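You operate a simulated robot arm through the tools that you are given. There is no shell and no other tool. Be economical: measure what you need, move in short steps, check, and stop when the job is done.

The job below is to be done with a simulated two-armed robot. You get a single attempt, and the scene is never put back.

TASK
Shut loops 1 and 4; set loop 3 to about 2 and loop 2 to about 1.5 l/min.
Fine: shut them at their levers; leave the fifth loop.

It is judged by the outcome, as a careful person would: the job done as asked, and still so three seconds after it is handed in. It fails if anything else is knocked over, pushed out of place, dropped, spilled or broken.

THE ROBOT
Two 7-joint arms with fingered hands on one trunk, on a base that drives. Base frame: it is fixed to the floor where the robot stands at the start and does not move with it; the origin is under the middle of the robot, x ahead of it, y to its left, z up. Units: mm, rad, N and s.
The left shoulder is at the start at [60, 138, 922], the right one opposite. With the tool pointing down near the work surface each hand reaches from about 340 to 600 mm from the robot's upright axis, wherever it stands, measured 20 degrees to its own side. Places, roughly: blend knob [800, 0, 600]; blue feed lever [700, 0, 300]; brass vent knob [500, -700, 1000]; floor pump switch [900, 100, 900]; loop five blue cap [500, -500, 700]; loop five knob [500, -600, 1000]; loop five lever [400, -500, 500]; loop four blue cap [500, -400, 700]; loop four knob [600, -500, 1000]; loop four lever [500, -400, 500]; loop one blue cap [700, -200, 700]; loop one knob [700, -200, 1000]; loop one lever [600, -200, 500]; loop three blue cap [600, -400, 700]; loop three flow meter [600, -400, 1000]; loop three knob [600, -400, 1000]. Payload 4 kg a hand.
The tool frame of a hand sits at the grasp point between the pads (the TCP): z along the fingers, y along the line on which they close. The tips reach 36 mm beyond it. Largest opening 120 mm; the body of the gripper starts 42 mm behind the TCP. The gripper is a hand of 5 fingers: y runs from the thumb to the fingers, the wrist lies at [-15, -109, -200] in the tool frame.
Orientation is that of the tool frame in the base frame, as a unit quaternion [w, x, y, z]. With the fingers straight down and the wrist toward the robot, the tool's x, y and z point along [0, 1, 0], [1, 0, 0] and [0, 0, -1] of the base frame.

THE INTERFACE
- The arms move only by the tool play_rows. It takes "left_rows", "right_rows" or both (then of equal length, played together; a hand with none holds still); each is a list of rows, each a list of 6 numbers: the shift along the tool's x, y, z in m, then the turn, a rotation vector about the tool's x, y, z in rad. In form: [[x, y, z, ax, ay, az], ...]. A call has 1 to 20 rows; each row shifts and turns the commanded pose from where the row before left it, along the tool's axes as they then stand. Rows are played at 5 a second. More than 50 mm and 0.15 rad between two rows, and nothing of the call is played. Where a pose cannot be reached the arm comes as near as it can. A force on the tool above 50 N (or 10 N above the force at the start of the call, whichever is more), or a blocked arm, ends the call early, and 0.2 s more pass. In this call time passes only in rows, and 0.2 s behind the last. It gives the time, the measured TCP pose, the force on the tool (base axes), the opening and the grip force at its end, in the units of the frame above (readings bear some noise), with the torque about the TCP (base axes, N m) and any sound that the robot's microphone picked up.
- Cameras (640 x 400 px; columns grow to the right, rows downward): "scene" is now at [42.5, -28.7, 1561.9]; the picture's right is [-0.42, -0.91, 0.00], its down [-0.60, 0.28, -0.75] and it looks along [0.68, -0.32, -0.66] (base axes); focal length 260 px, centre (320, 200). "left" rides on the left gripper at [-69, -79, -131] in its tool frame; the picture's right is [-0.78, -0.29, 0.55], its down [0.55, -0.73, 0.40] and it looks along [0.29, 0.61, 0.74] (tool axes); focal length 222 px, centre (320, 200). "right" rides on the right gripper at [69, -79, -131] in its tool frame; the picture's right is [-0.78, 0.29, -0.55], its down [-0.55, -0.73, 0.40] and it looks along [-0.29, 0.61, 0.74] (tool axes); focal length 222 px, centre (320, 200). There is no depth. A picture from a camera that has moved, and an enlarged one, comes with that camera's place and axes in the base frame and with its lens. The place of the scene camera against the robot may be out by one fixed shift of up to 12 mm in any direction.
- camera(camera): a new picture of that camera. The clock stands still meanwhile.
- slide_trunk(by): slides the trunk up (or, below 0, down) by that many mm; the arms and the scene camera ride with it, the base frame stays. It gives what a move gives, with no picture.
- steer(legs): drives the robot by 1 to 6 legs, each [ahead, left, turn to the left] in mm, mm and rad, along the robot's own axes; the way and the turn of a leg run together, so that a leg with both is an arc; at most 1500 mm and 3.142 rad a leg. The arms and the cameras ride along, it lands a little off, and it stops where it bumps. It gives what a move gives.
- set_fingers(index, middle, ring, little, thumb_bend, thumb_turn, hand): sets how far each is bent, from 0 (flat) to 100 (curled in); at 30 the hand is open as for a grip, at 70 the pads meet at the TCP. One left out holds its place. A second passes; each finger stops where it meets its share of the squeeze, and holds until it gets a number again. It is the only way to open and close the hand. It gives what a move gives, with no picture; readings hold the bend of each and the force on index, middle, ring, little, thumb and palm. thumb_turn goes from beside the hand (0) to across from the fingers (100), as for a grip.
- turn_head(pan, tilt): turns the head with the scene camera to pan (to the left, within 1.501 rad either way) and tilt (down, from -0.506 to 1.204), counted from straight ahead of the robot. It gives what a move gives.
- enlarge(camera, box): a new picture of the part [left, top, right, bottom] of that camera's present view, enlarged. The clock stands still meanwhile.
- hand_in(): hands the job in; it is judged then, once.

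Work in short steps. Places have to be worked out from the pictures, the camera data and where the tool is seen: move nearer, look again, correct. Check each grasp and each placing, and mend what went wrong. You have 120 turns and 88 pictures in all, those below and enlarged ones among them. Open the grippers and draw the arms clear of the work before you hand the job in, unless the task says otherwise; then end with one line.

The tools are called after ">>>" as a command line: name --argument value ..., lists and objects as JSON in quotes. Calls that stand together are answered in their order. play_rows: Moves the arms, as the interface text tells. Its arguments: {"type":"object","properties":{"left_rows":{"type":"array"},"right_rows":{"type":"array"}},"required":[]} The other tools are called the same way: slide_trunk (by) slides the trunk up or down; set_fingers (index, middle, ring, little, thumb_bend, thumb_turn, hand) moves the fingers one by one; steer (legs) drives the base; turn_head (pan, tilt) turns the head that bears the scene camera; camera (camera) takes a picture; enlarge (camera, box) takes an enlarged picture of a part of a camera's view; hand_in () hands the job in.

At the start:

```text
time: 0.0
left_ee_pos: [566.5, -29.2, 1297.3]
left_tcp_rot: [0.001, 0.707, 0.707, 0.0]
left_wrist_force: [-0.2, 1.0, -0.6]
left_torque: [0.01, -0.05, -0.01]
left_opening: 119.5
left_finger_force: 0.1
left_shape: jaw
left_bend: [30.0, 30.0, 30.0, 30.0, 30.0, 97.0]
left_finger forces: [0.0, 0.0, 0.1, 0.1, 0.0, 0.0]
right_ee_pos: [360.4, -434.1, 1328.5]
right_tcp_rot: [-0.001, 0.707, 0.707, -0.001]
right_wrist_force: [-0.1, 0.1, -0.9]
right_torque: [-0.04, -0.03, -0.02]
right_opening: 119.8
right_finger_force: 0.1
right_shape: jaw
right_bend: [30.0, 30.0, 30.0, 30.0, 30.0, 97.0]
right_finger forces: [0.0, 0.0, 0.0, 0.1, 0.0, 0.0]
trunk travel left (down, up): [-500.0, 90.0]
robot x, y, heading: [1.1, 1.6, -0.0]
head pan, tilt: [-0.433, 0.719]
```

scene: 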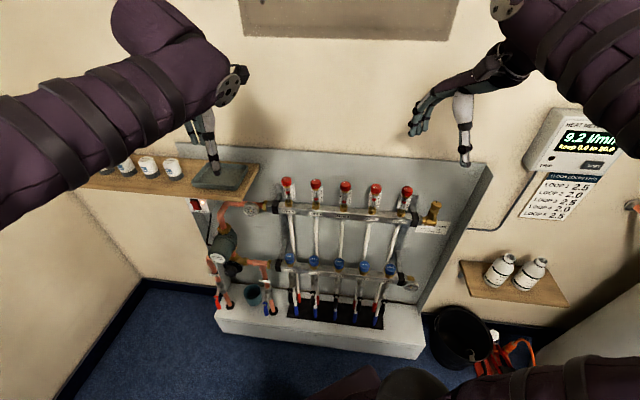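
right: 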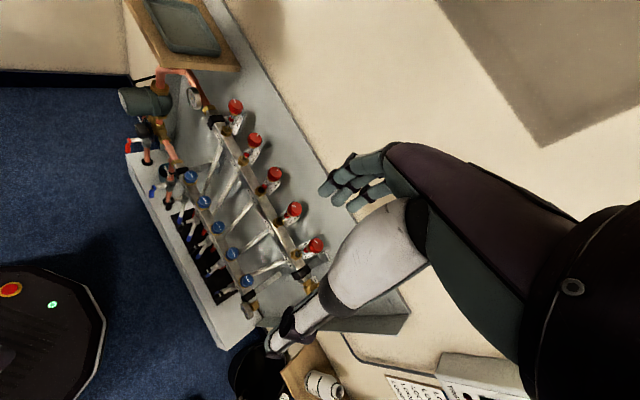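
left: 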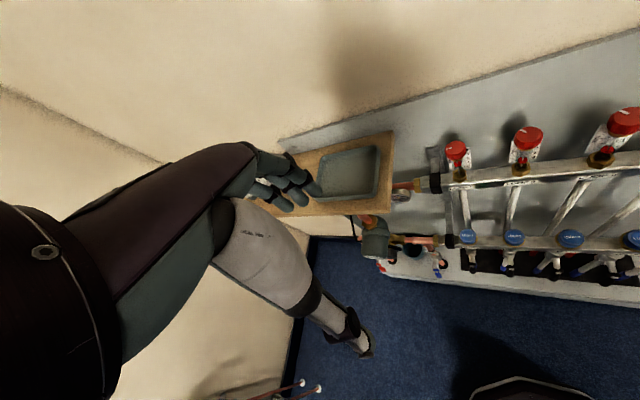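

The manifold stands ahead-right, with red knobs on top, blue caps below and levers at the bottom. I'll enlarge the manifold and the meter to read labels.

>>> enlarge --camera "scene" --box '[200, 160, 460, 330]'

>>> enlarge --camera "scene" --box '[500, 90, 640, 230]'

```text
2.35 times, centred on (330, 245) of scene
camera zoom: at [42.5, -28.7, 1561.9], right [-0.42, -0.91, 0.0], down [-0.6, 0.28, -0.75], along [0.68, -0.32, -0.66], focal length 612 px, centre (296, 94)
```

zoom: 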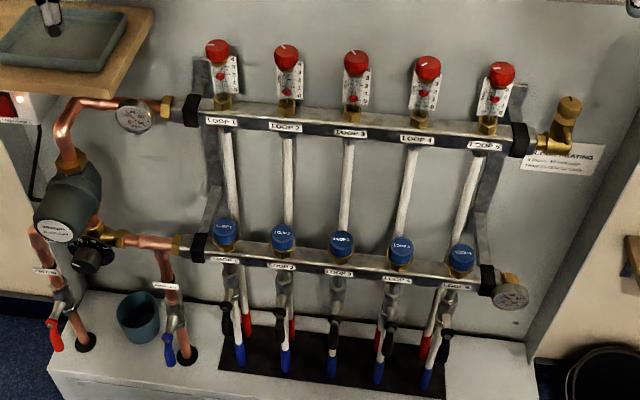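

```text
2.86 times, centred on (570, 160) of scene
camera zoom: at [42.5, -28.7, 1561.9], right [-0.42, -0.91, 0.0], down [-0.6, 0.28, -0.75], along [0.68, -0.32, -0.66], focal length 744 px, centre (-394, 314)
```

zoom: 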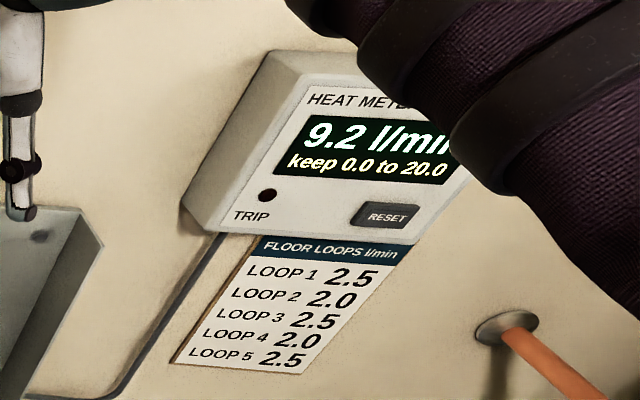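

The wall appears to be yawed about -0.55 rad from my heading, with loops about 105 mm apart. I'll look to the right before turning the base.

>>> turn_head --pan -1.3 --tilt 0.6

>>> camera --camera "scene"

```text
time: 1.2
left_ee_pos: [567.5, -29.9, 1298.4]
left_tcp_rot: [0.0, 0.707, 0.707, 0.0]
left_wrist_force: [-0.7, 0.6, -0.1]
left_torque: [0.01, 0.02, 0.0]
left_opening: 119.8
left_finger_force: 0.1
left_shape: jaw
left_bend: [30.0, 30.0, 30.0, 30.0, 30.0, 97.0]
left_finger forces: [0.1, 0.0, 0.0, 0.1, 0.0, 0.0]
right_ee_pos: [360.6, -433.3, 1328.2]
right_tcp_rot: [-0.001, 0.707, 0.708, 0.0]
right_wrist_force: [-0.4, -0.4, 0.0]
right_torque: [-0.01, 0.01, -0.03]
right_opening: 119.8
right_finger_force: 0.1
right_shape: jaw
right_bend: [30.0, 30.0, 30.0, 30.0, 30.0, 97.0]
right_finger forces: [0.1, 0.1, 0.0, 0.0, 0.1, 0.0]
trunk travel left (down, up): [-500.0, 90.0]
robot x, y, heading: [1.7, 4.6, 0.003]
head pan, tilt: [-1.3, 0.6]
```

```text
82 pictures are left
camera scene: at [-10.2, -78.5, 1572.1], right [-0.96, -0.27, 0.0], down [-0.15, 0.54, -0.82], along [0.22, -0.79, -0.57], focal length 260 px, centre (320, 200)
```

scene: 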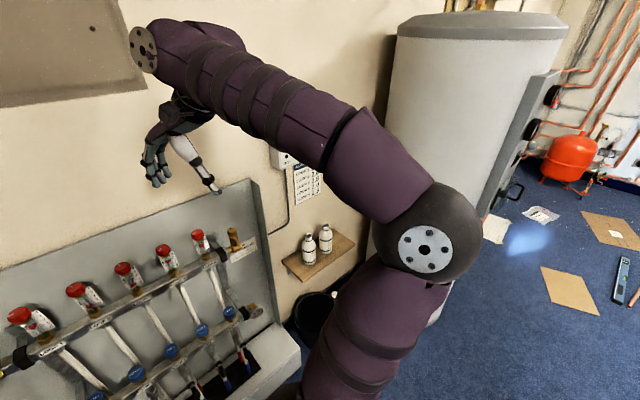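

Triangulating, knob 5 is near (540,-590,1000) and knob 1 near (770,-230,1000). The wall normal has a heading of about -0.576 and the knob line is ~770 mm from my axis. The tank is well clear, so I'll turn in place to face the manifold.

>>> steer --legs '[[0, 0, -0.57]]'

>>> turn_head --pan 0 --tilt 0.75

>>> camera --camera "scene"

```text
time: 3.1
left_ee_pos: [464.4, -325.3, 1298.1]
left_tcp_rot: [0.0, 0.874, 0.486, 0.0]
left_wrist_force: [-0.4, 1.2, 0.0]
left_torque: [-0.03, 0.02, -0.02]
left_opening: 119.5
left_finger_force: 0.1
left_shape: jaw
left_bend: [30.0, 30.0, 30.0, 30.0, 30.0, 97.0]
left_finger forces: [0.1, 0.0, 0.1, 0.1, 0.0, 0.1]
right_ee_pos: [76.9, -558.6, 1327.6]
right_tcp_rot: [0.0, 0.874, 0.485, -0.001]
right_wrist_force: [0.3, -0.9, -0.1]
right_torque: [-0.01, 0.01, -0.01]
right_opening: 119.6
right_finger_force: 0.0
right_shape: jaw
right_bend: [30.0, 30.0, 30.0, 30.0, 30.0, 97.0]
right_finger forces: [0.0, 0.0, 0.0, 0.1, 0.0, 0.0]
trunk travel left (down, up): [-500.0, 90.0]
robot x, y, heading: [2.1, 2.5, -0.557]
head pan, tilt: [-1.3, 0.6]
```

```text
time: 4.6
left_ee_pos: [466.6, -323.9, 1298.0]
left_tcp_rot: [-0.001, 0.874, 0.485, 0.0]
left_wrist_force: [-0.1, 0.2, 0.0]
left_torque: [-0.03, -0.01, 0.03]
left_opening: 119.7
left_finger_force: 0.1
left_shape: jaw
left_bend: [30.0, 30.0, 30.0, 30.0, 30.0, 97.0]
left_finger forces: [0.1, 0.1, 0.0, 0.1, 0.1, 0.0]
right_ee_pos: [76.4, -558.6, 1327.3]
right_tcp_rot: [-0.001, 0.874, 0.486, 0.0]
right_wrist_force: [0.2, -0.7, -0.9]
right_torque: [-0.04, 0.01, 0.01]
right_opening: 119.9
right_finger_force: 0.0
right_shape: jaw
right_bend: [30.0, 30.0, 30.0, 30.0, 30.0, 97.0]
right_finger forces: [0.1, 0.0, 0.0, 0.1, 0.0, 0.0]
trunk travel left (down, up): [-500.0, 90.0]
robot x, y, heading: [1.6, -3.8, -0.554]
head pan, tilt: [0.0, 0.75]
```

```text
81 pictures are left
camera scene: at [40.9, -21.4, 1559.3], right [-0.53, -0.85, 0.0], down [-0.58, 0.36, -0.73], along [0.62, -0.39, -0.68], focal length 260 px, centre (320, 200)
```

scene: 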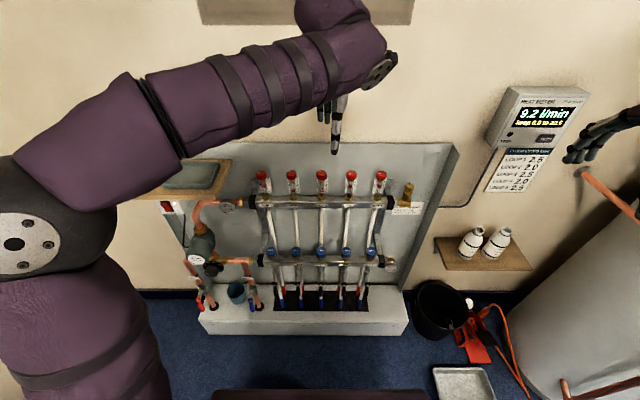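

Now I face the manifold squarely, with the knob row level. I'll zoom in on the knob scales and on the levers.

>>> enlarge --camera "scene" --box '[240, 160, 400, 260]'

>>> enlarge --camera "scene" --box '[240, 235, 400, 335]'

```text
4.00 times, centred on (320, 210) of scene
camera zoom: at [40.9, -21.4, 1559.3], right [-0.53, -0.85, 0.0], down [-0.58, 0.36, -0.73], along [0.62, -0.39, -0.68], focal length 1041 px, centre (320, 160)
```

zoom: 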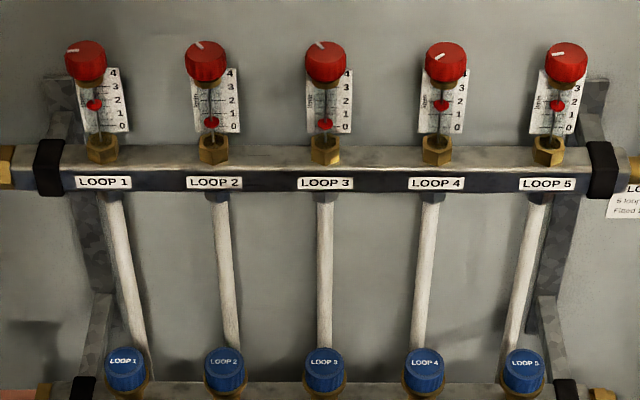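

```text
4.00 times, centred on (320, 285) of scene
camera zoom: at [40.9, -21.4, 1559.3], right [-0.53, -0.85, 0.0], down [-0.58, 0.36, -0.73], along [0.62, -0.39, -0.68], focal length 1041 px, centre (320, -140)
```

zoom: 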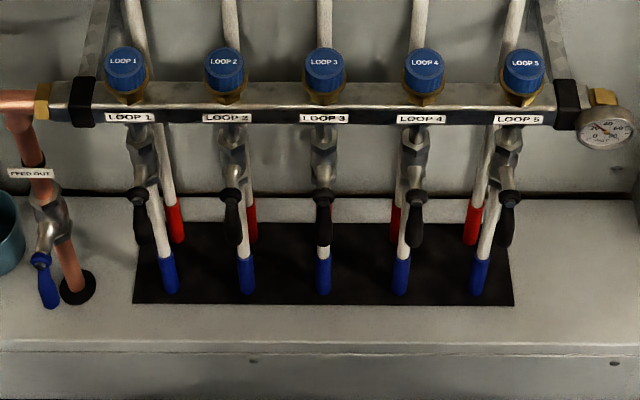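

All the levers hang down from a pivot on the front of each ball valve; float readings are best read level. I'll pull the left hand back, then drive ~220 mm nearer (the plinth looks ~300 mm from the base front).

>>> play_rows --left_rows '[[0, -0.04, 0, 0, 0, 0], [0, -0.04, 0, 0, 0, 0], [0, -0.04, 0, 0, 0, 0], [0, -0.04, 0, 0, 0, 0], [0.04, -0.03, 0, 0, 0, 0], [0.04, 0, 0, 0, 0, 0], [0.04, 0, 0, 0, 0, 0]]'

>>> steer --legs '[[200, 0, 0]]'

>>> camera --camera "scene"

```text
time: 6.2
left_ee_pos: [368.7, -120.7, 1299.1]
left_tcp_rot: [0.001, 0.875, 0.485, 0.001]
left_wrist_force: [0.5, -0.8, -0.6]
left_torque: [-0.02, -0.01, -0.01]
left_opening: 119.9
left_finger_force: 0.1
left_shape: jaw
left_bend: [30.0, 30.0, 30.0, 30.0, 30.0, 97.0]
left_finger forces: [0.0, 0.1, 0.1, 0.0, 0.1, 0.1]
right_ee_pos: [77.6, -557.3, 1328.5]
right_tcp_rot: [0.0, 0.874, 0.485, 0.0]
right_wrist_force: [0.9, 0.4, -0.7]
right_torque: [-0.03, -0.02, -0.01]
right_opening: 119.5
right_finger_force: 0.0
right_shape: jaw
right_bend: [30.0, 30.0, 30.0, 30.0, 30.0, 97.0]
right_finger forces: [0.0, 0.1, 0.0, 0.0, 0.1, 0.1]
trunk travel left (down, up): [-500.0, 90.0]
robot x, y, heading: [1.7, -1.3, -0.558]
head pan, tilt: [0.0, 0.75]
```

```text
time: 7.8
left_ee_pos: [539.4, -228.2, 1298.3]
left_tcp_rot: [0.0, 0.874, 0.485, 0.001]
left_wrist_force: [0.7, 0.0, 0.5]
left_torque: [0.01, 0.04, -0.01]
left_opening: 119.6
left_finger_force: 0.0
left_shape: jaw
left_bend: [30.0, 30.0, 30.0, 30.0, 30.0, 97.0]
left_finger forces: [0.1, 0.0, 0.0, 0.1, 0.0, 0.0]
right_ee_pos: [246.9, -664.5, 1327.3]
right_tcp_rot: [-0.001, 0.874, 0.486, 0.0]
right_wrist_force: [0.4, -0.1, 0.1]
right_torque: [0.06, 0.03, 0.02]
right_opening: 119.8
right_finger_force: 0.1
right_shape: jaw
right_bend: [30.0, 30.0, 30.0, 30.0, 30.0, 97.0]
right_finger forces: [0.0, 0.0, 0.1, 0.0, 0.0, 0.0]
trunk travel left (down, up): [-500.0, 90.0]
robot x, y, heading: [167.3, -104.9, -0.556]
head pan, tilt: [0.0, 0.75]
```

```text
78 pictures are left
camera scene: at [211.9, -127.6, 1559.2], right [-0.53, -0.85, 0.0], down [-0.58, 0.36, -0.73], along [0.62, -0.39, -0.68], focal length 260 px, centre (320, 200)
```

scene: 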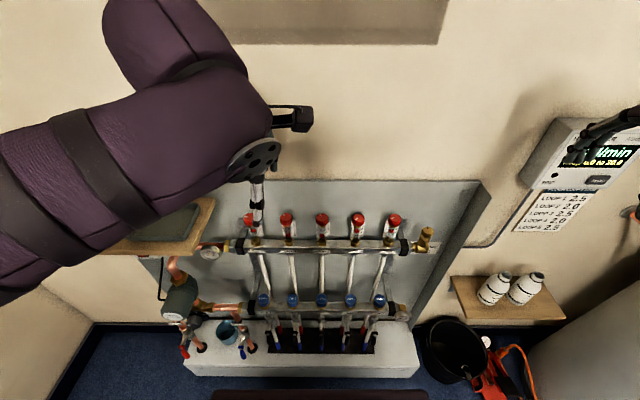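

The knobs come out at about 550 mm ahead, z≈1020. I'll zoom on the levers to triangulate them as well.

>>> enlarge --camera "scene" --box '[230, 285, 410, 375]'

```text
3.56 times, centred on (320, 330) of scene
camera zoom: at [211.9, -127.6, 1559.2], right [-0.53, -0.85, 0.0], down [-0.58, 0.36, -0.73], along [0.62, -0.39, -0.68], focal length 925 px, centre (320, -262)
```

zoom: 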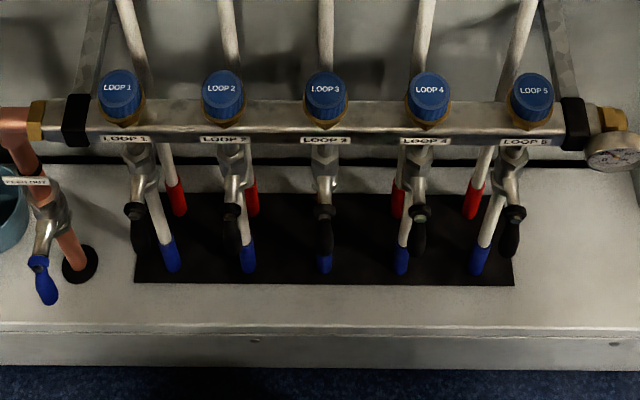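

Lever pivots come out at ~430 mm ahead, z≈517, spaced 100 mm (left +195, +94, -4, -103, -204), with tips near z 455. Next I need to know the shape of a pointing hand, so I'll set the right index straight, curl the rest, and look.

>>> set_fingers --hand "right" --index 0 --middle 100 --ring 100 --little 100 --thumb_bend 100 --thumb_turn 0

>>> camera --camera "right"

>>> turn_head --pan -0.75 --tilt 0.3

>>> camera --camera "scene"

```text
time: 8.8
left_ee_pos: [539.3, -227.8, 1298.0]
left_tcp_rot: [0.001, 0.874, 0.486, 0.0]
left_wrist_force: [0.3, -0.5, 0.5]
left_torque: [0.0, 0.03, 0.0]
left_opening: 119.9
left_finger_force: 0.0
left_shape: jaw
left_bend: [30.0, 30.0, 30.0, 30.0, 30.0, 97.0]
left_finger forces: [0.0, 0.0, 0.1, 0.1, 0.1, 0.1]
right_ee_pos: [247.9, -662.2, 1327.5]
right_tcp_rot: [0.0, 0.874, 0.485, 0.0]
right_wrist_force: [-0.2, 0.5, 0.2]
right_torque: [0.0, 0.01, -0.02]
right_opening: 69.0
right_finger_force: 0.0
right_shape: fingers
right_bend: [0.0, 100.0, 100.0, 100.0, 100.0, 0.0]
right_finger forces: [0.0, 0.0, 0.1, 0.0, 0.0, 0.0]
trunk travel left (down, up): [-500.0, 90.0]
robot x, y, heading: [169.9, -106.7, -0.558]
head pan, tilt: [0.0, 0.75]
```

```text
76 pictures are left
camera right: at [215.1, -563.2, 1459.6], right [-0.17, -0.82, 0.55], down [-0.91, -0.08, -0.4], along [0.37, -0.57, -0.74], focal length 222 px, centre (320, 200)
```

right: 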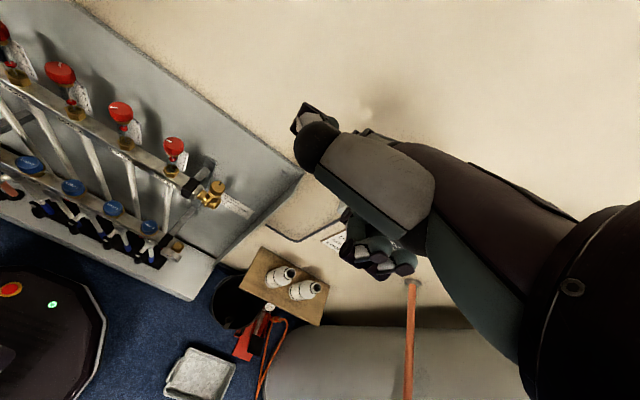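

```text
time: 9.9
left_ee_pos: [538.5, -226.9, 1298.6]
left_tcp_rot: [-0.001, 0.874, 0.486, 0.0]
left_wrist_force: [-0.7, -0.1, 0.6]
left_torque: [-0.02, 0.0, -0.01]
left_opening: 119.8
left_finger_force: 0.1
left_shape: jaw
left_bend: [30.0, 30.0, 30.0, 30.0, 30.0, 97.0]
left_finger forces: [0.0, 0.0, 0.0, 0.1, 0.1, 0.0]
right_ee_pos: [247.4, -664.6, 1328.2]
right_tcp_rot: [0.0, 0.874, 0.486, 0.0]
right_wrist_force: [0.6, -0.2, 0.5]
right_torque: [0.01, -0.02, -0.02]
right_opening: 69.0
right_finger_force: 0.0
right_shape: fingers
right_bend: [0.0, 100.0, 100.0, 100.0, 100.0, 0.0]
right_finger forces: [0.1, 0.0, 0.1, 0.0, 0.1, 0.0]
trunk travel left (down, up): [-500.0, 90.0]
robot x, y, heading: [167.8, -105.2, -0.553]
head pan, tilt: [-0.75, 0.3]
```

```text
75 pictures are left
camera scene: at [164.7, -173.2, 1599.6], right [-0.97, -0.26, 0.0], down [-0.08, 0.29, -0.96], along [0.25, -0.92, -0.3], focal length 260 px, centre (320, 200)
```

scene: 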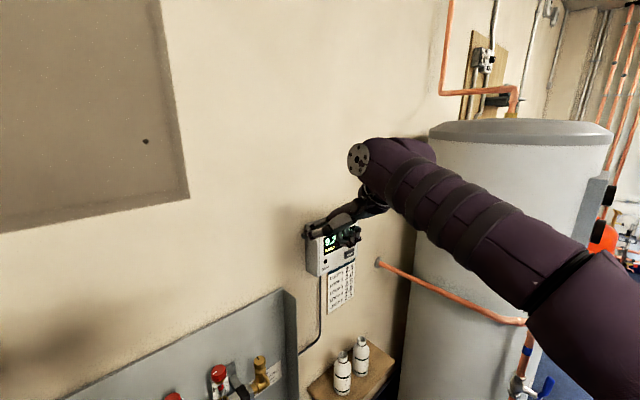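

The straight fingers appear to point mostly along tool y (ahead), not z. Zooming onto the hand to confirm.

>>> enlarge --camera "scene" --box '[280, 160, 420, 270]'

```text
3.64 times, centred on (350, 215) of scene
camera zoom: at [164.7, -173.2, 1599.6], right [-0.97, -0.26, 0.0], down [-0.08, 0.29, -0.96], along [0.25, -0.92, -0.3], focal length 946 px, centre (211, 146)
```

zoom: 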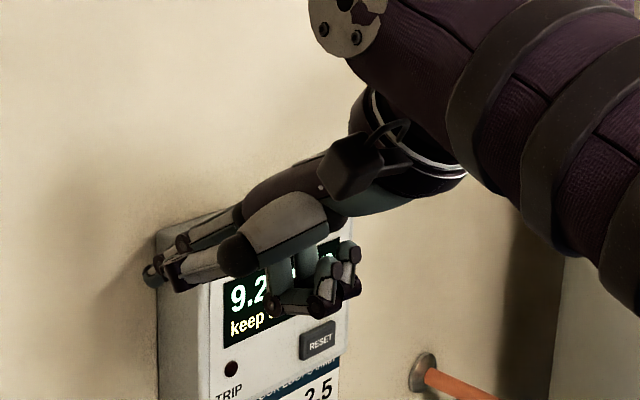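

With the index straight, the tip sits near tool (±25, 95, -15), so at the default orientation the finger pokes 45° forward and down, which suits the levers. I'll set the left hand the same way and lower the trunk 300 mm.

>>> set_fingers --hand "left" --index 0 --middle 100 --ring 100 --little 100 --thumb_bend 100 --thumb_turn 0

>>> slide_trunk --by -300

>>> turn_head --pan 0 --tilt 0.6

>>> camera --camera "scene"

```text
time: 10.9
left_ee_pos: [537.8, -226.9, 1298.0]
left_tcp_rot: [0.001, 0.874, 0.485, 0.0]
left_wrist_force: [-0.4, 0.9, -0.3]
left_torque: [-0.02, -0.02, -0.01]
left_opening: 69.0
left_finger_force: 0.1
left_shape: fingers
left_bend: [0.0, 100.0, 100.0, 100.0, 100.0, 0.0]
left_finger forces: [0.0, 0.1, 0.0, 0.0, 0.1, 0.0]
right_ee_pos: [246.5, -663.8, 1328.4]
right_tcp_rot: [0.0, 0.875, 0.485, 0.0]
right_wrist_force: [-0.2, 0.1, 0.1]
right_torque: [-0.01, 0.03, 0.01]
right_opening: 68.7
right_finger_force: 0.1
right_shape: fingers
right_bend: [0.0, 100.0, 100.0, 100.0, 100.0, 0.0]
right_finger forces: [0.0, 0.0, 0.0, 0.0, 0.1, 0.0]
trunk travel left (down, up): [-500.0, 90.0]
robot x, y, heading: [167.3, -107.0, -0.558]
head pan, tilt: [-0.75, 0.3]
```

```text
time: 13.9
left_ee_pos: [538.2, -228.1, 997.9]
left_tcp_rot: [-0.001, 0.874, 0.486, 0.0]
left_wrist_force: [0.0, 0.7, 0.6]
left_torque: [-0.02, 0.0, -0.01]
left_opening: 68.8
left_finger_force: 0.1
left_shape: fingers
left_bend: [0.0, 100.0, 100.0, 100.0, 100.0, 0.0]
left_finger forces: [0.1, 0.0, 0.1, 0.0, 0.0, 0.0]
right_ee_pos: [246.6, -662.9, 1027.6]
right_tcp_rot: [0.0, 0.874, 0.486, 0.001]
right_wrist_force: [-0.1, -0.5, 0.5]
right_torque: [0.0, 0.0, 0.0]
right_opening: 68.8
right_finger_force: 0.1
right_shape: fingers
right_bend: [0.0, 100.0, 100.0, 100.0, 100.0, 0.0]
right_finger forces: [0.0, 0.1, 0.0, 0.0, 0.0, 0.0]
trunk travel left (down, up): [-200.0, 390.0]
robot x, y, heading: [169.1, -107.4, -0.559]
head pan, tilt: [-0.75, 0.3]
```

```text
time: 15.0
left_ee_pos: [538.8, -227.6, 999.2]
left_tcp_rot: [0.0, 0.874, 0.486, 0.0]
left_wrist_force: [0.1, 0.5, 0.2]
left_torque: [0.01, 0.01, 0.01]
left_opening: 69.3
left_finger_force: 0.0
left_shape: fingers
left_bend: [0.0, 100.0, 100.0, 100.0, 100.0, 0.0]
left_finger forces: [0.1, 0.0, 0.0, 0.0, 0.1, 0.0]
right_ee_pos: [247.9, -663.7, 1028.4]
right_tcp_rot: [0.001, 0.874, 0.485, 0.0]
right_wrist_force: [0.1, -1.2, -0.4]
right_torque: [-0.04, 0.05, 0.02]
right_opening: 69.1
right_finger_force: 0.2
right_shape: fingers
right_bend: [0.0, 100.0, 100.0, 100.0, 100.0, 0.0]
right_finger forces: [0.0, 0.0, 0.0, 0.0, 0.0, 0.0]
trunk travel left (down, up): [-200.0, 390.0]
robot x, y, heading: [171.3, -108.0, -0.556]
head pan, tilt: [0.0, 0.6]
```

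```text
73 pictures are left
camera scene: at [215.3, -129.8, 1272.2], right [-0.53, -0.85, 0.0], down [-0.48, 0.3, -0.83], along [0.7, -0.44, -0.56], focal length 260 px, centre (320, 200)
```

scene: 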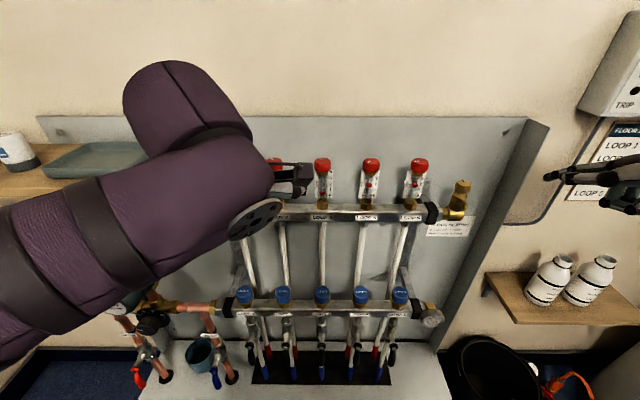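

A good view of the levers and knobs; zooming onto both for the lever mechanism and the scales.

>>> enlarge --camera "scene" --box '[220, 280, 420, 390]'

>>> enlarge --camera "scene" --box '[270, 140, 450, 240]'

```text
3.20 times, centred on (320, 335) of scene
camera zoom: at [215.3, -129.8, 1272.2], right [-0.53, -0.85, 0.0], down [-0.48, 0.3, -0.83], along [0.7, -0.44, -0.56], focal length 833 px, centre (320, -232)
```

zoom: 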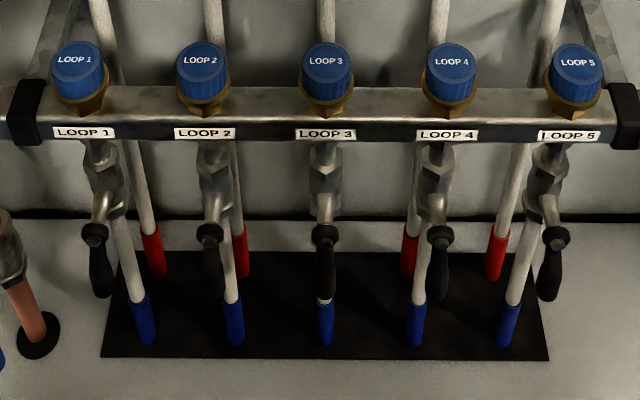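

```text
3.56 times, centred on (360, 190) of scene
camera zoom: at [215.3, -129.8, 1272.2], right [-0.53, -0.85, 0.0], down [-0.48, 0.3, -0.83], along [0.7, -0.44, -0.56], focal length 925 px, centre (178, 236)
```

zoom: 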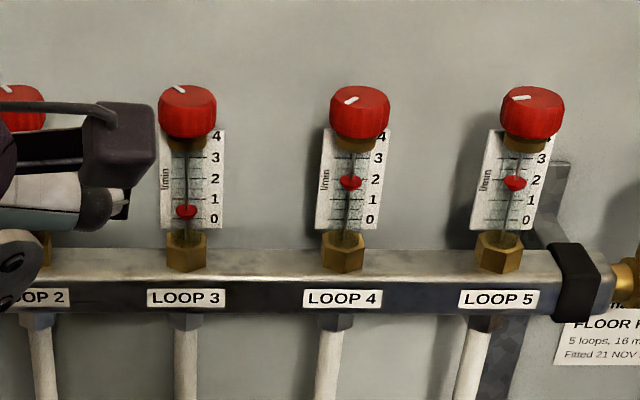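

The levers hang straight from hubs at z≈518, and loop 3 reads only ~0.6 now, against ~2 on loops 4 and 5. I'll back off 90 mm for arm room, then lower the right hand at its present side offset.

>>> steer --legs '[[-90, 0, 0]]'

>>> play_rows --right_rows '[[0, -0.01, 0.047, 0, 0, 0], [0, -0.01, 0.047, 0, 0, 0], [0, 0, 0.047, 0, 0, 0], [0, 0, 0.047, 0, 0, 0], [0, 0, 0.047, 0, 0, 0], [0, 0, 0.047, 0, 0, 0], [0, 0, 0.047, 0, 0, 0], [0, 0, 0.047, 0, 0, 0], [0, 0, 0.047, 0, 0, 0], [0, 0, 0.047, 0, 0, 0], [0, 0, 0.047, 0, 0, 0]]'

>>> camera --camera "scene"

```text
time: 16.1
left_ee_pos: [463.4, -179.7, 998.5]
left_tcp_rot: [0.0, 0.873, 0.487, 0.0]
left_wrist_force: [-0.3, -0.3, -0.7]
left_torque: [0.03, 0.01, -0.01]
left_opening: 69.0
left_finger_force: 0.1
left_shape: fingers
left_bend: [0.0, 100.0, 100.0, 100.0, 100.0, 0.0]
left_finger forces: [0.0, 0.0, 0.0, 0.0, 0.0, 0.0]
right_ee_pos: [175.1, -617.5, 1028.3]
right_tcp_rot: [0.0, 0.873, 0.487, 0.0]
right_wrist_force: [0.8, -0.2, 0.5]
right_torque: [0.04, -0.01, -0.02]
right_opening: 68.7
right_finger_force: 0.0
right_shape: fingers
right_bend: [0.0, 100.0, 100.0, 100.0, 100.0, 0.0]
right_finger forces: [0.1, 0.0, 0.1, 0.0, 0.1, 0.0]
trunk travel left (down, up): [-200.0, 390.0]
robot x, y, heading: [96.7, -61.2, -0.555]
head pan, tilt: [0.0, 0.6]
```

```text
time: 18.7
left_ee_pos: [463.8, -179.7, 998.9]
left_tcp_rot: [-0.001, 0.873, 0.488, 0.001]
left_wrist_force: [-0.1, 1.4, -0.8]
left_torque: [0.0, 0.02, 0.01]
left_opening: 69.0
left_finger_force: 0.0
left_shape: fingers
left_bend: [0.0, 100.0, 100.0, 100.0, 100.0, 0.0]
left_finger forces: [0.0, 0.0, 0.0, 0.1, 0.0, 0.0]
right_ee_pos: [105.6, -617.5, 509.2]
right_tcp_rot: [-0.004, 0.905, 0.425, -0.007]
right_wrist_force: [-0.2, 1.0, -0.5]
right_torque: [-0.04, 0.0, 0.01]
right_opening: 68.9
right_finger_force: 0.1
right_shape: fingers
right_bend: [0.0, 100.0, 100.0, 100.0, 100.0, 0.0]
right_finger forces: [0.1, 0.0, 0.1, 0.0, 0.0, 0.0]
trunk travel left (down, up): [-200.0, 390.0]
robot x, y, heading: [92.3, -61.6, -0.557]
head pan, tilt: [0.0, 0.6]
stopped in row 11 (right hand): the arm was blocked; the commanded pose is now the measured one
```

```text
70 pictures are left
camera scene: at [140.7, -83.2, 1272.2], right [-0.53, -0.85, 0.0], down [-0.48, 0.3, -0.83], along [0.7, -0.43, -0.56], focal length 260 px, centre (320, 200)
```

scene: 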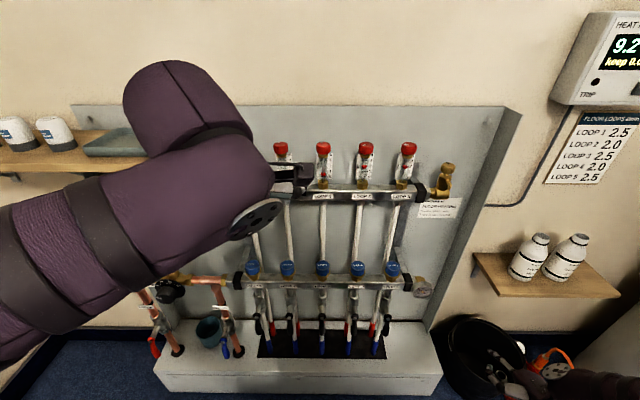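

The right arm stopped near a joint limit, too close in and yawed 0.14 rad; there was no contact. I'll undo the yaw and move it left/forward at this height, staying short of the levers.

>>> play_rows --right_rows '[[0.03, 0.02, 0, 0, 0, -0.045], [0.04, 0.02, 0, 0, 0, -0.045], [0.04, 0.015, 0, 0, 0, -0.046], [0.04, 0, 0, 0, 0, 0], [0.04, 0, 0, 0, 0, 0], [0.04, 0, 0, 0, 0, 0]]'

>>> turn_head --pan -0.15 --tilt 0.8

>>> camera --camera "scene"

>>> camera --camera "right"

```text
time: 20.1
left_ee_pos: [465.9, -179.5, 997.3]
left_tcp_rot: [-0.001, 0.873, 0.488, 0.0]
left_wrist_force: [1.0, 0.0, 0.5]
left_torque: [0.0, 0.04, 0.0]
left_opening: 69.0
left_finger_force: 0.1
left_shape: fingers
left_bend: [0.0, 100.0, 100.0, 100.0, 100.0, 0.0]
left_finger forces: [0.1, 0.1, 0.1, 0.0, 0.1, 0.1]
right_ee_pos: [273.5, -478.6, 507.6]
right_tcp_rot: [0.004, 0.874, 0.485, -0.031]
right_wrist_force: [3.2, 2.4, 0.7]
right_torque: [-0.19, 0.26, -0.02]
right_opening: 69.0
right_finger_force: 0.0
right_shape: fingers
right_bend: [0.0, 100.0, 100.0, 100.0, 100.0, 0.0]
right_finger forces: [0.0, 0.0, 0.0, 0.0, 0.0, 0.1]
right hand out of reach, approached as far as the arm can: row 6
trunk travel left (down, up): [-200.0, 390.0]
robot x, y, heading: [92.3, -61.3, -0.551]
head pan, tilt: [0.0, 0.6]
```

```text
time: 20.8
left_ee_pos: [463.5, -179.4, 998.2]
left_tcp_rot: [0.001, 0.874, 0.486, 0.0]
left_wrist_force: [-0.2, -0.2, 0.0]
left_torque: [-0.02, 0.02, 0.01]
left_opening: 69.0
left_finger_force: 0.1
left_shape: fingers
left_bend: [0.0, 100.0, 100.0, 100.0, 100.0, 0.0]
left_finger forces: [0.0, 0.1, 0.0, 0.0, 0.0, 0.0]
right_ee_pos: [271.5, -480.2, 507.9]
right_tcp_rot: [0.006, 0.874, 0.485, -0.034]
right_wrist_force: [-0.8, 0.1, -0.7]
right_torque: [-0.01, 0.0, -0.02]
right_opening: 69.1
right_finger_force: 0.1
right_shape: fingers
right_bend: [0.0, 100.0, 100.0, 100.0, 100.0, 0.0]
right_finger forces: [0.0, 0.1, 0.0, 0.0, 0.0, 0.0]
trunk travel left (down, up): [-200.0, 390.0]
robot x, y, heading: [94.8, -58.5, -0.556]
head pan, tilt: [-0.15, 0.799]
```

```text
69 pictures are left
camera scene: at [127.3, -89.2, 1255.3], right [-0.65, -0.76, 0.0], down [-0.55, 0.46, -0.7], along [0.53, -0.45, -0.72], focal length 260 px, centre (320, 200)
```

scene: 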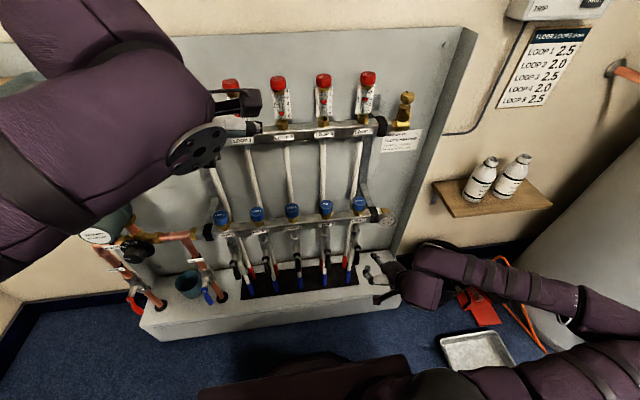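

```text
68 pictures are left
camera right: at [246.7, -374.3, 636.9], right [-0.14, -0.79, 0.59], down [-0.93, -0.1, -0.34], along [0.33, -0.6, -0.73], focal length 222 px, centre (320, 200)
```

right: 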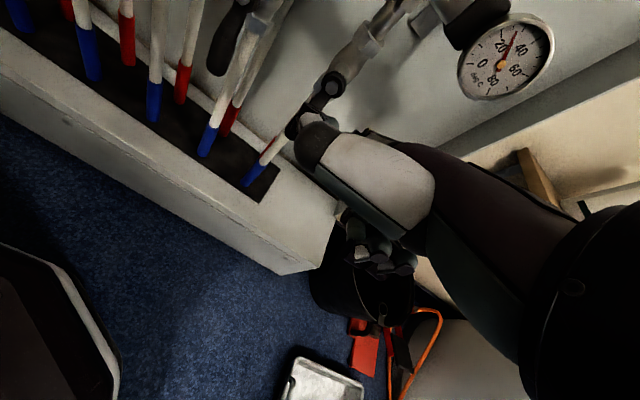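

The right index is now just short of lever 5 and the arm is at its limit with the shoulder this high. I'll raise the hand 200 mm relative to the shoulder, then drop the trunk 200 mm, for a posture more like the starting one.

>>> play_rows --right_rows '[[0, -0.005, -0.04, 0, 0, 0], [0, 0, -0.04, 0, 0, 0], [0, 0, -0.04, 0, 0, 0], [0, 0, -0.04, 0, 0, 0], [0, 0, -0.04, 0, 0, 0]]'

>>> slide_trunk --by -200

```text
time: 22.0
left_ee_pos: [464.1, -179.2, 998.2]
left_tcp_rot: [0.0, 0.873, 0.488, 0.0]
left_wrist_force: [-0.5, 1.3, -0.3]
left_torque: [-0.02, 0.01, -0.01]
left_opening: 69.0
left_finger_force: 0.1
left_shape: fingers
left_bend: [0.0, 100.0, 100.0, 100.0, 100.0, 0.0]
left_finger forces: [0.0, 0.0, 0.0, 0.0, 0.1, 0.0]
right_ee_pos: [277.6, -475.6, 709.3]
right_tcp_rot: [-0.005, 0.874, 0.486, -0.007]
right_wrist_force: [0.0, -0.5, 0.2]
right_torque: [0.05, 0.01, -0.02]
right_opening: 68.7
right_finger_force: 0.0
right_shape: fingers
right_bend: [0.0, 100.0, 100.0, 100.0, 100.0, 0.0]
right_finger forces: [0.1, 0.0, 0.0, 0.1, 0.0, 0.0]
right hand out of reach, approached as far as the arm can: row 1
trunk travel left (down, up): [-200.0, 390.0]
robot x, y, heading: [93.0, -61.1, -0.552]
head pan, tilt: [-0.15, 0.799]
```

```text
time: 24.2
left_ee_pos: [463.6, -180.8, 797.6]
left_tcp_rot: [0.0, 0.874, 0.487, 0.0]
left_wrist_force: [0.2, -0.6, -0.7]
left_torque: [0.01, -0.03, 0.01]
left_opening: 69.1
left_finger_force: 0.0
left_shape: fingers
left_bend: [0.0, 100.0, 100.0, 100.0, 100.0, 0.0]
left_finger forces: [0.0, 0.1, 0.0, 0.1, 0.1, 0.0]
right_ee_pos: [277.7, -475.6, 510.6]
right_tcp_rot: [-0.005, 0.874, 0.485, -0.007]
right_wrist_force: [0.0, 0.4, 0.2]
right_torque: [-0.03, 0.0, -0.01]
right_opening: 68.9
right_finger_force: 0.1
right_shape: fingers
right_bend: [0.0, 100.0, 100.0, 100.0, 100.0, 0.0]
right_finger forces: [0.0, 0.0, 0.0, 0.1, 0.0, 0.0]
trunk travel left (down, up): [0.0, 590.0]
robot x, y, heading: [94.2, -58.7, -0.549]
head pan, tilt: [-0.15, 0.799]
```

Now moving right hand left 100 mm and down 45 mm to line up to the right side of lever 4, still short of it.

>>> play_rows --right_rows '[[0.025, -0.02, 0.01, 0, 0, 0], [0.03, 0, 0.015, 0, 0, 0], [0.03, 0, 0.015, 0, 0, 0], [0.015, 0, 0.005, 0, 0, 0]]'

>>> turn_head --pan 0 --tilt 0.6

>>> camera --camera "scene"

>>> camera --camera "right"

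```text
time: 25.2
left_ee_pos: [463.4, -179.3, 798.0]
left_tcp_rot: [0.0, 0.873, 0.487, 0.0]
left_wrist_force: [0.5, 0.3, -0.7]
left_torque: [-0.06, 0.04, -0.04]
left_opening: 68.8
left_finger_force: 0.0
left_shape: fingers
left_bend: [0.0, 100.0, 100.0, 100.0, 100.0, 0.0]
left_finger forces: [0.0, 0.1, 0.0, 0.1, 0.0, 0.0]
right_ee_pos: [305.9, -394.7, 474.9]
right_tcp_rot: [-0.006, 0.875, 0.484, -0.008]
right_wrist_force: [0.0, 0.6, 1.1]
right_torque: [-0.05, 0.01, -0.01]
right_opening: 68.6
right_finger_force: 0.1
right_shape: fingers
right_bend: [0.0, 100.0, 100.0, 100.0, 100.0, 0.0]
right_finger forces: [0.0, 0.0, 0.1, 0.1, 0.0, 0.0]
right hand out of reach, approached as far as the arm can: row 3
trunk travel left (down, up): [0.0, 590.0]
robot x, y, heading: [95.6, -58.5, -0.548]
head pan, tilt: [-0.15, 0.799]
```

```text
time: 25.9
left_ee_pos: [464.6, -179.6, 799.0]
left_tcp_rot: [0.0, 0.873, 0.487, 0.001]
left_wrist_force: [0.3, -0.5, 0.0]
left_torque: [-0.04, 0.02, -0.01]
left_opening: 68.9
left_finger_force: 0.0
left_shape: fingers
left_bend: [0.0, 100.0, 100.0, 100.0, 100.0, 0.0]
left_finger forces: [0.0, 0.0, 0.0, 0.0, 0.0, 0.0]
right_ee_pos: [305.3, -394.4, 474.2]
right_tcp_rot: [-0.006, 0.875, 0.483, -0.007]
right_wrist_force: [0.2, 0.1, 0.3]
right_torque: [-0.01, 0.02, 0.02]
right_opening: 68.9
right_finger_force: 0.1
right_shape: fingers
right_bend: [0.0, 100.0, 100.0, 100.0, 100.0, 0.0]
right_finger forces: [0.1, 0.0, 0.0, 0.0, 0.0, 0.0]
trunk travel left (down, up): [0.0, 590.0]
robot x, y, heading: [95.3, -62.0, -0.554]
head pan, tilt: [0.0, 0.6]
```

```text
67 pictures are left
camera scene: at [141.0, -83.5, 1072.1], right [-0.53, -0.85, 0.0], down [-0.48, 0.3, -0.82], along [0.7, -0.43, -0.57], focal length 260 px, centre (320, 200)
```

scene: 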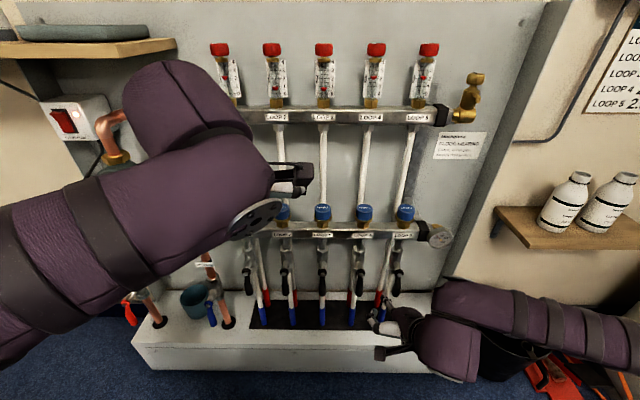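

```text
66 pictures are left
camera right: at [276.4, -294.1, 606.3], right [-0.16, -0.82, 0.55], down [-0.92, -0.07, -0.38], along [0.35, -0.57, -0.75], focal length 222 px, centre (320, 200)
```

right: 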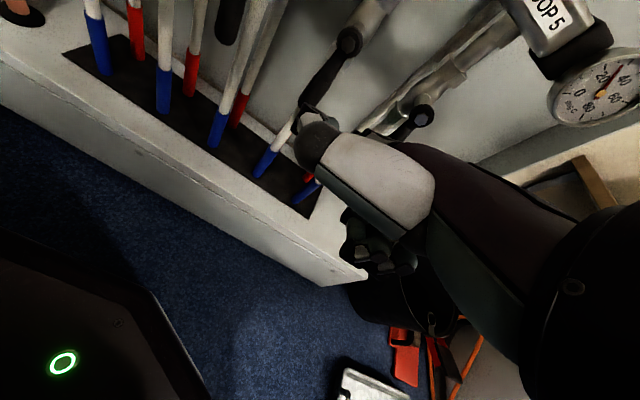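

The index is now near lever 4; zooming to see the relation.

>>> enlarge --camera "scene" --box '[310, 220, 470, 340]'

>>> enlarge --camera "scene" --box '[190, 30, 450, 150]'

```text
3.33 times, centred on (390, 280) of scene
camera zoom: at [141.0, -83.5, 1072.1], right [-0.53, -0.85, 0.0], down [-0.48, 0.3, -0.82], along [0.7, -0.43, -0.57], focal length 868 px, centre (87, -67)
```

zoom: 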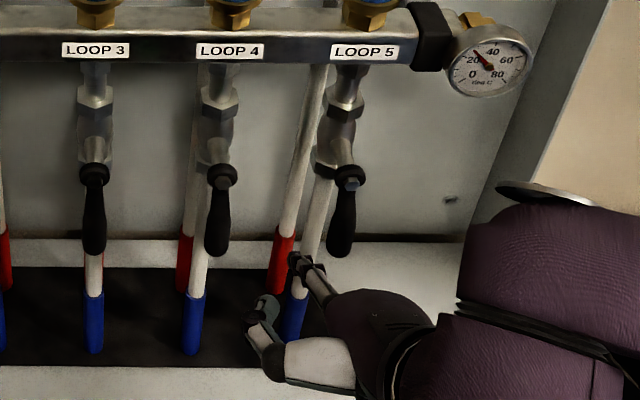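

```text
2.46 times, centred on (320, 90) of scene
camera zoom: at [141.0, -83.5, 1072.1], right [-0.53, -0.85, 0.0], down [-0.48, 0.3, -0.82], along [0.7, -0.43, -0.57], focal length 641 px, centre (320, 471)
```

zoom: 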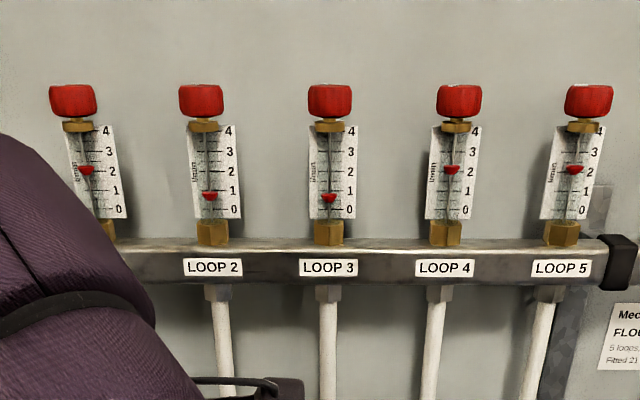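

Tip offset is confirmed at tool (+19, 97, -15): the index tip is at local (451 ahead, -152 side, z 489), and lever 4 is at ~(495, -103, z 450–518). I'll advance 60 mm and go down 27 mm between levers 4 and 5.

>>> play_rows --right_rows '[[0, 0.01, 0.014, 0, 0, 0], [0, 0.02, 0.013, 0, 0, 0], [0, 0.02, 0, 0, 0, 0], [0, 0.012, 0, 0, 0, 0]]'

>>> enlarge --camera "scene" --box '[310, 220, 470, 340]'

>>> camera --camera "right"

```text
time: 26.9
left_ee_pos: [463.7, -180.1, 799.6]
left_tcp_rot: [-0.001, 0.873, 0.487, 0.001]
left_wrist_force: [0.1, 0.2, -0.6]
left_torque: [0.01, 0.0, -0.03]
left_opening: 69.1
left_finger_force: 0.0
left_shape: fingers
left_bend: [0.0, 100.0, 100.0, 100.0, 100.0, 0.0]
left_finger forces: [0.0, 0.1, 0.0, 0.1, 0.0, 0.1]
right_ee_pos: [359.0, -427.5, 445.4]
right_tcp_rot: [-0.005, 0.874, 0.485, -0.006]
right_wrist_force: [0.1, 0.3, 0.4]
right_torque: [0.05, -0.04, 0.03]
right_opening: 68.8
right_finger_force: 0.1
right_shape: fingers
right_bend: [0.0, 100.0, 100.0, 100.0, 100.0, 0.0]
right_finger forces: [0.0, 0.0, 0.0, 0.0, 0.1, 0.1]
trunk travel left (down, up): [0.0, 590.0]
robot x, y, heading: [97.9, -61.8, -0.558]
head pan, tilt: [0.0, 0.6]
```

```text
3.33 times, centred on (390, 280) of scene
camera zoom: at [140.9, -83.5, 1072.1], right [-0.53, -0.85, 0.0], down [-0.48, 0.3, -0.83], along [0.7, -0.43, -0.56], focal length 868 px, centre (87, -67)
```

zoom: 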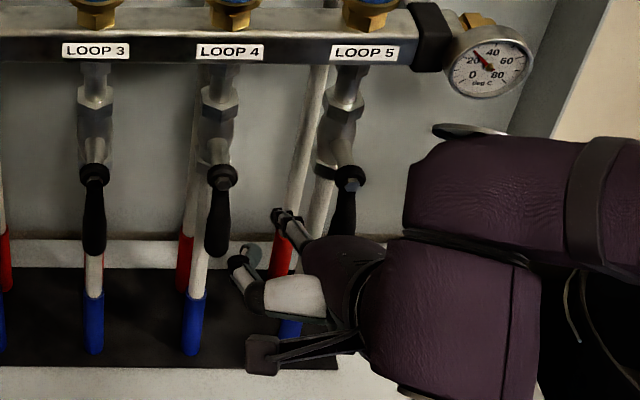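

```text
62 pictures are left
camera right: at [328.4, -328.0, 578.7], right [-0.16, -0.82, 0.55], down [-0.92, -0.08, -0.38], along [0.36, -0.57, -0.74], focal length 222 px, centre (320, 200)
```

right: 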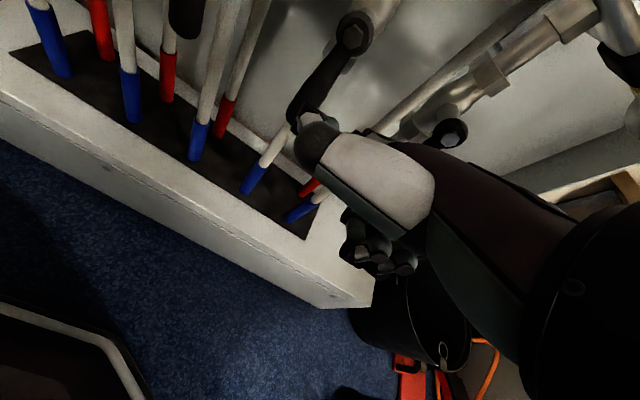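

The finger tip is now between levers 4 and 5, slightly behind lever 4's plane at mid-handle height; the thumb stays ~40 mm short. I'll push left gently and watch the force.

>>> play_rows --right_rows '[[0.01, 0, 0, 0, 0, 0], [0.01, 0, 0, 0, 0, 0], [0.01, 0, 0, 0, 0, 0], [0.01, 0, 0, 0, 0, 0], [0.01, 0, 0, 0, 0, 0]]'

>>> enlarge --camera "scene" --box '[310, 220, 470, 340]'

```text
time: 28.1
left_ee_pos: [464.2, -180.5, 798.4]
left_tcp_rot: [0.0, 0.873, 0.487, -0.001]
left_wrist_force: [-0.4, 0.4, -0.1]
left_torque: [0.0, -0.03, 0.0]
left_opening: 68.8
left_finger_force: 0.1
left_shape: fingers
left_bend: [0.0, 100.0, 100.0, 100.0, 100.0, 0.0]
left_finger forces: [0.0, 0.0, 0.1, 0.0, 0.1, 0.0]
right_ee_pos: [386.4, -382.2, 445.8]
right_tcp_rot: [-0.005, 0.874, 0.485, -0.006]
right_wrist_force: [-1.9, -1.8, -2.2]
right_torque: [0.13, 0.08, -0.18]
right_opening: 69.6
right_finger_force: 1.3
right_shape: fingers
right_bend: [0.0, 100.0, 100.0, 100.0, 100.0, 0.0]
right_finger forces: [2.7, 0.0, 0.0, 0.0, 0.0, 0.0]
trunk travel left (down, up): [0.0, 590.0]
robot x, y, heading: [94.2, -58.8, -0.555]
head pan, tilt: [0.0, 0.6]
```

```text
3.33 times, centred on (390, 280) of scene
camera zoom: at [140.9, -83.7, 1072.1], right [-0.53, -0.85, 0.0], down [-0.48, 0.3, -0.83], along [0.7, -0.43, -0.56], focal length 868 px, centre (87, -67)
```

zoom: 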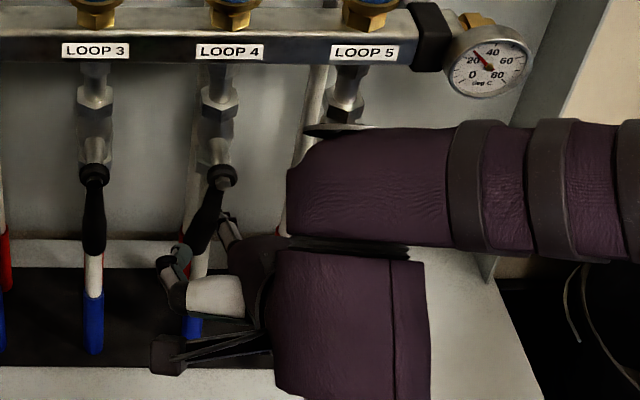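

Lever 4 swings left freely under ~3 N. I'll follow its arc: left, then up.

>>> play_rows --right_rows '[[0.012, 0, -0.002, 0, 0, 0], [0.012, 0, -0.004, 0, 0, 0], [0.008, 0, -0.007, 0, 0, 0], [0.004, 0, -0.008, 0, 0, 0], [0, 0, -0.008, 0, 0, 0]]'

>>> enlarge --camera "scene" --box '[310, 220, 470, 340]'

```text
time: 29.3
left_ee_pos: [464.5, -179.2, 797.9]
left_tcp_rot: [0.0, 0.874, 0.487, 0.0]
left_wrist_force: [0.4, 0.7, 0.4]
left_torque: [0.0, 0.05, -0.02]
left_opening: 68.8
left_finger_force: 0.0
left_shape: fingers
left_bend: [0.0, 100.0, 100.0, 100.0, 100.0, 0.0]
left_finger forces: [0.0, 0.0, 0.0, 0.1, 0.0, 0.0]
right_ee_pos: [404.9, -350.5, 474.2]
right_tcp_rot: [-0.007, 0.874, 0.485, -0.008]
right_wrist_force: [-3.0, 1.0, -9.5]
right_torque: [0.24, 0.51, -0.07]
right_opening: 68.4
right_finger_force: 4.1
right_shape: fingers
right_bend: [3.0, 100.0, 100.0, 100.0, 100.0, 0.0]
right_finger forces: [8.7, 0.0, 0.0, 0.0, 0.0, 0.0]
trunk travel left (down, up): [0.0, 590.0]
robot x, y, heading: [94.4, -62.1, -0.553]
head pan, tilt: [0.0, 0.6]
```

```text
3.33 times, centred on (390, 280) of scene
camera zoom: at [141.1, -83.7, 1071.9], right [-0.52, -0.85, 0.0], down [-0.48, 0.3, -0.82], along [0.7, -0.43, -0.57], focal length 868 px, centre (87, -67)
```

zoom: 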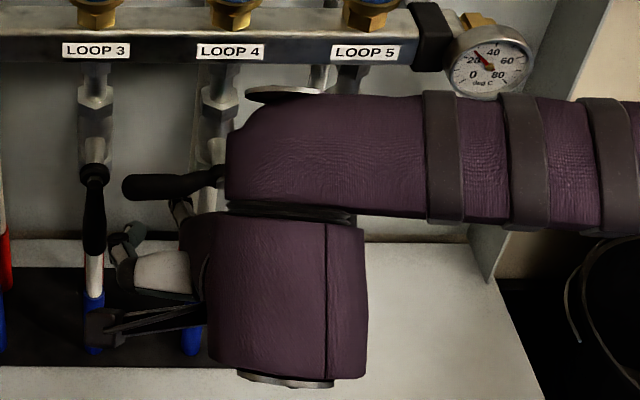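

Lever 4 is nearly horizontal with ~9.5 N at the finger. I'll push up a little more to reach the stop.

>>> play_rows --right_rows '[[0, 0, -0.005, 0, 0, 0], [0, 0, -0.005, 0, 0, 0], [0, 0, -0.005, 0, 0, 0]]'

>>> camera --camera "scene"

```text
time: 30.1
left_ee_pos: [463.8, -181.4, 799.0]
left_tcp_rot: [0.0, 0.873, 0.487, 0.0]
left_wrist_force: [-0.8, 0.1, -0.2]
left_torque: [0.0, -0.03, 0.01]
left_opening: 69.0
left_finger_force: 0.1
left_shape: fingers
left_bend: [0.0, 100.0, 100.0, 100.0, 100.0, 0.0]
left_finger forces: [0.0, 0.1, 0.0, 0.0, 0.0, 0.0]
right_ee_pos: [402.8, -352.0, 492.1]
right_tcp_rot: [-0.005, 0.874, 0.485, -0.007]
right_wrist_force: [-13.4, 7.8, -11.2]
right_torque: [0.17, 0.4, 0.26]
right_opening: 67.9
right_finger_force: 9.1
right_shape: fingers
right_bend: [18.0, 100.0, 100.0, 100.0, 100.0, 0.0]
right_finger forces: [18.3, 0.0, 0.1, 0.0, 0.0, 0.0]
trunk travel left (down, up): [0.0, 590.0]
robot x, y, heading: [92.3, -60.9, -0.556]
head pan, tilt: [0.0, 0.6]
```

```text
59 pictures are left
camera scene: at [140.7, -83.5, 1072.2], right [-0.53, -0.85, 0.0], down [-0.48, 0.3, -0.83], along [0.7, -0.43, -0.56], focal length 260 px, centre (320, 200)
```

scene: 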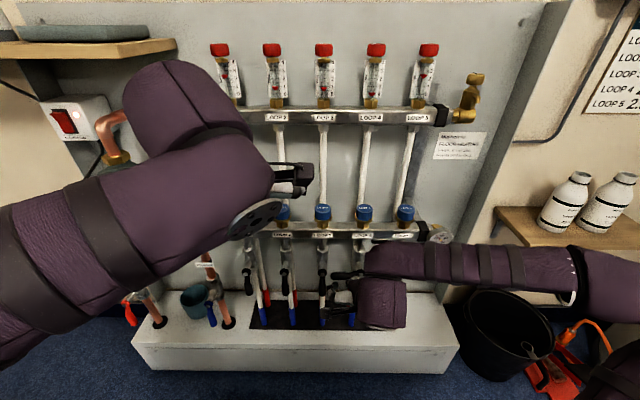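

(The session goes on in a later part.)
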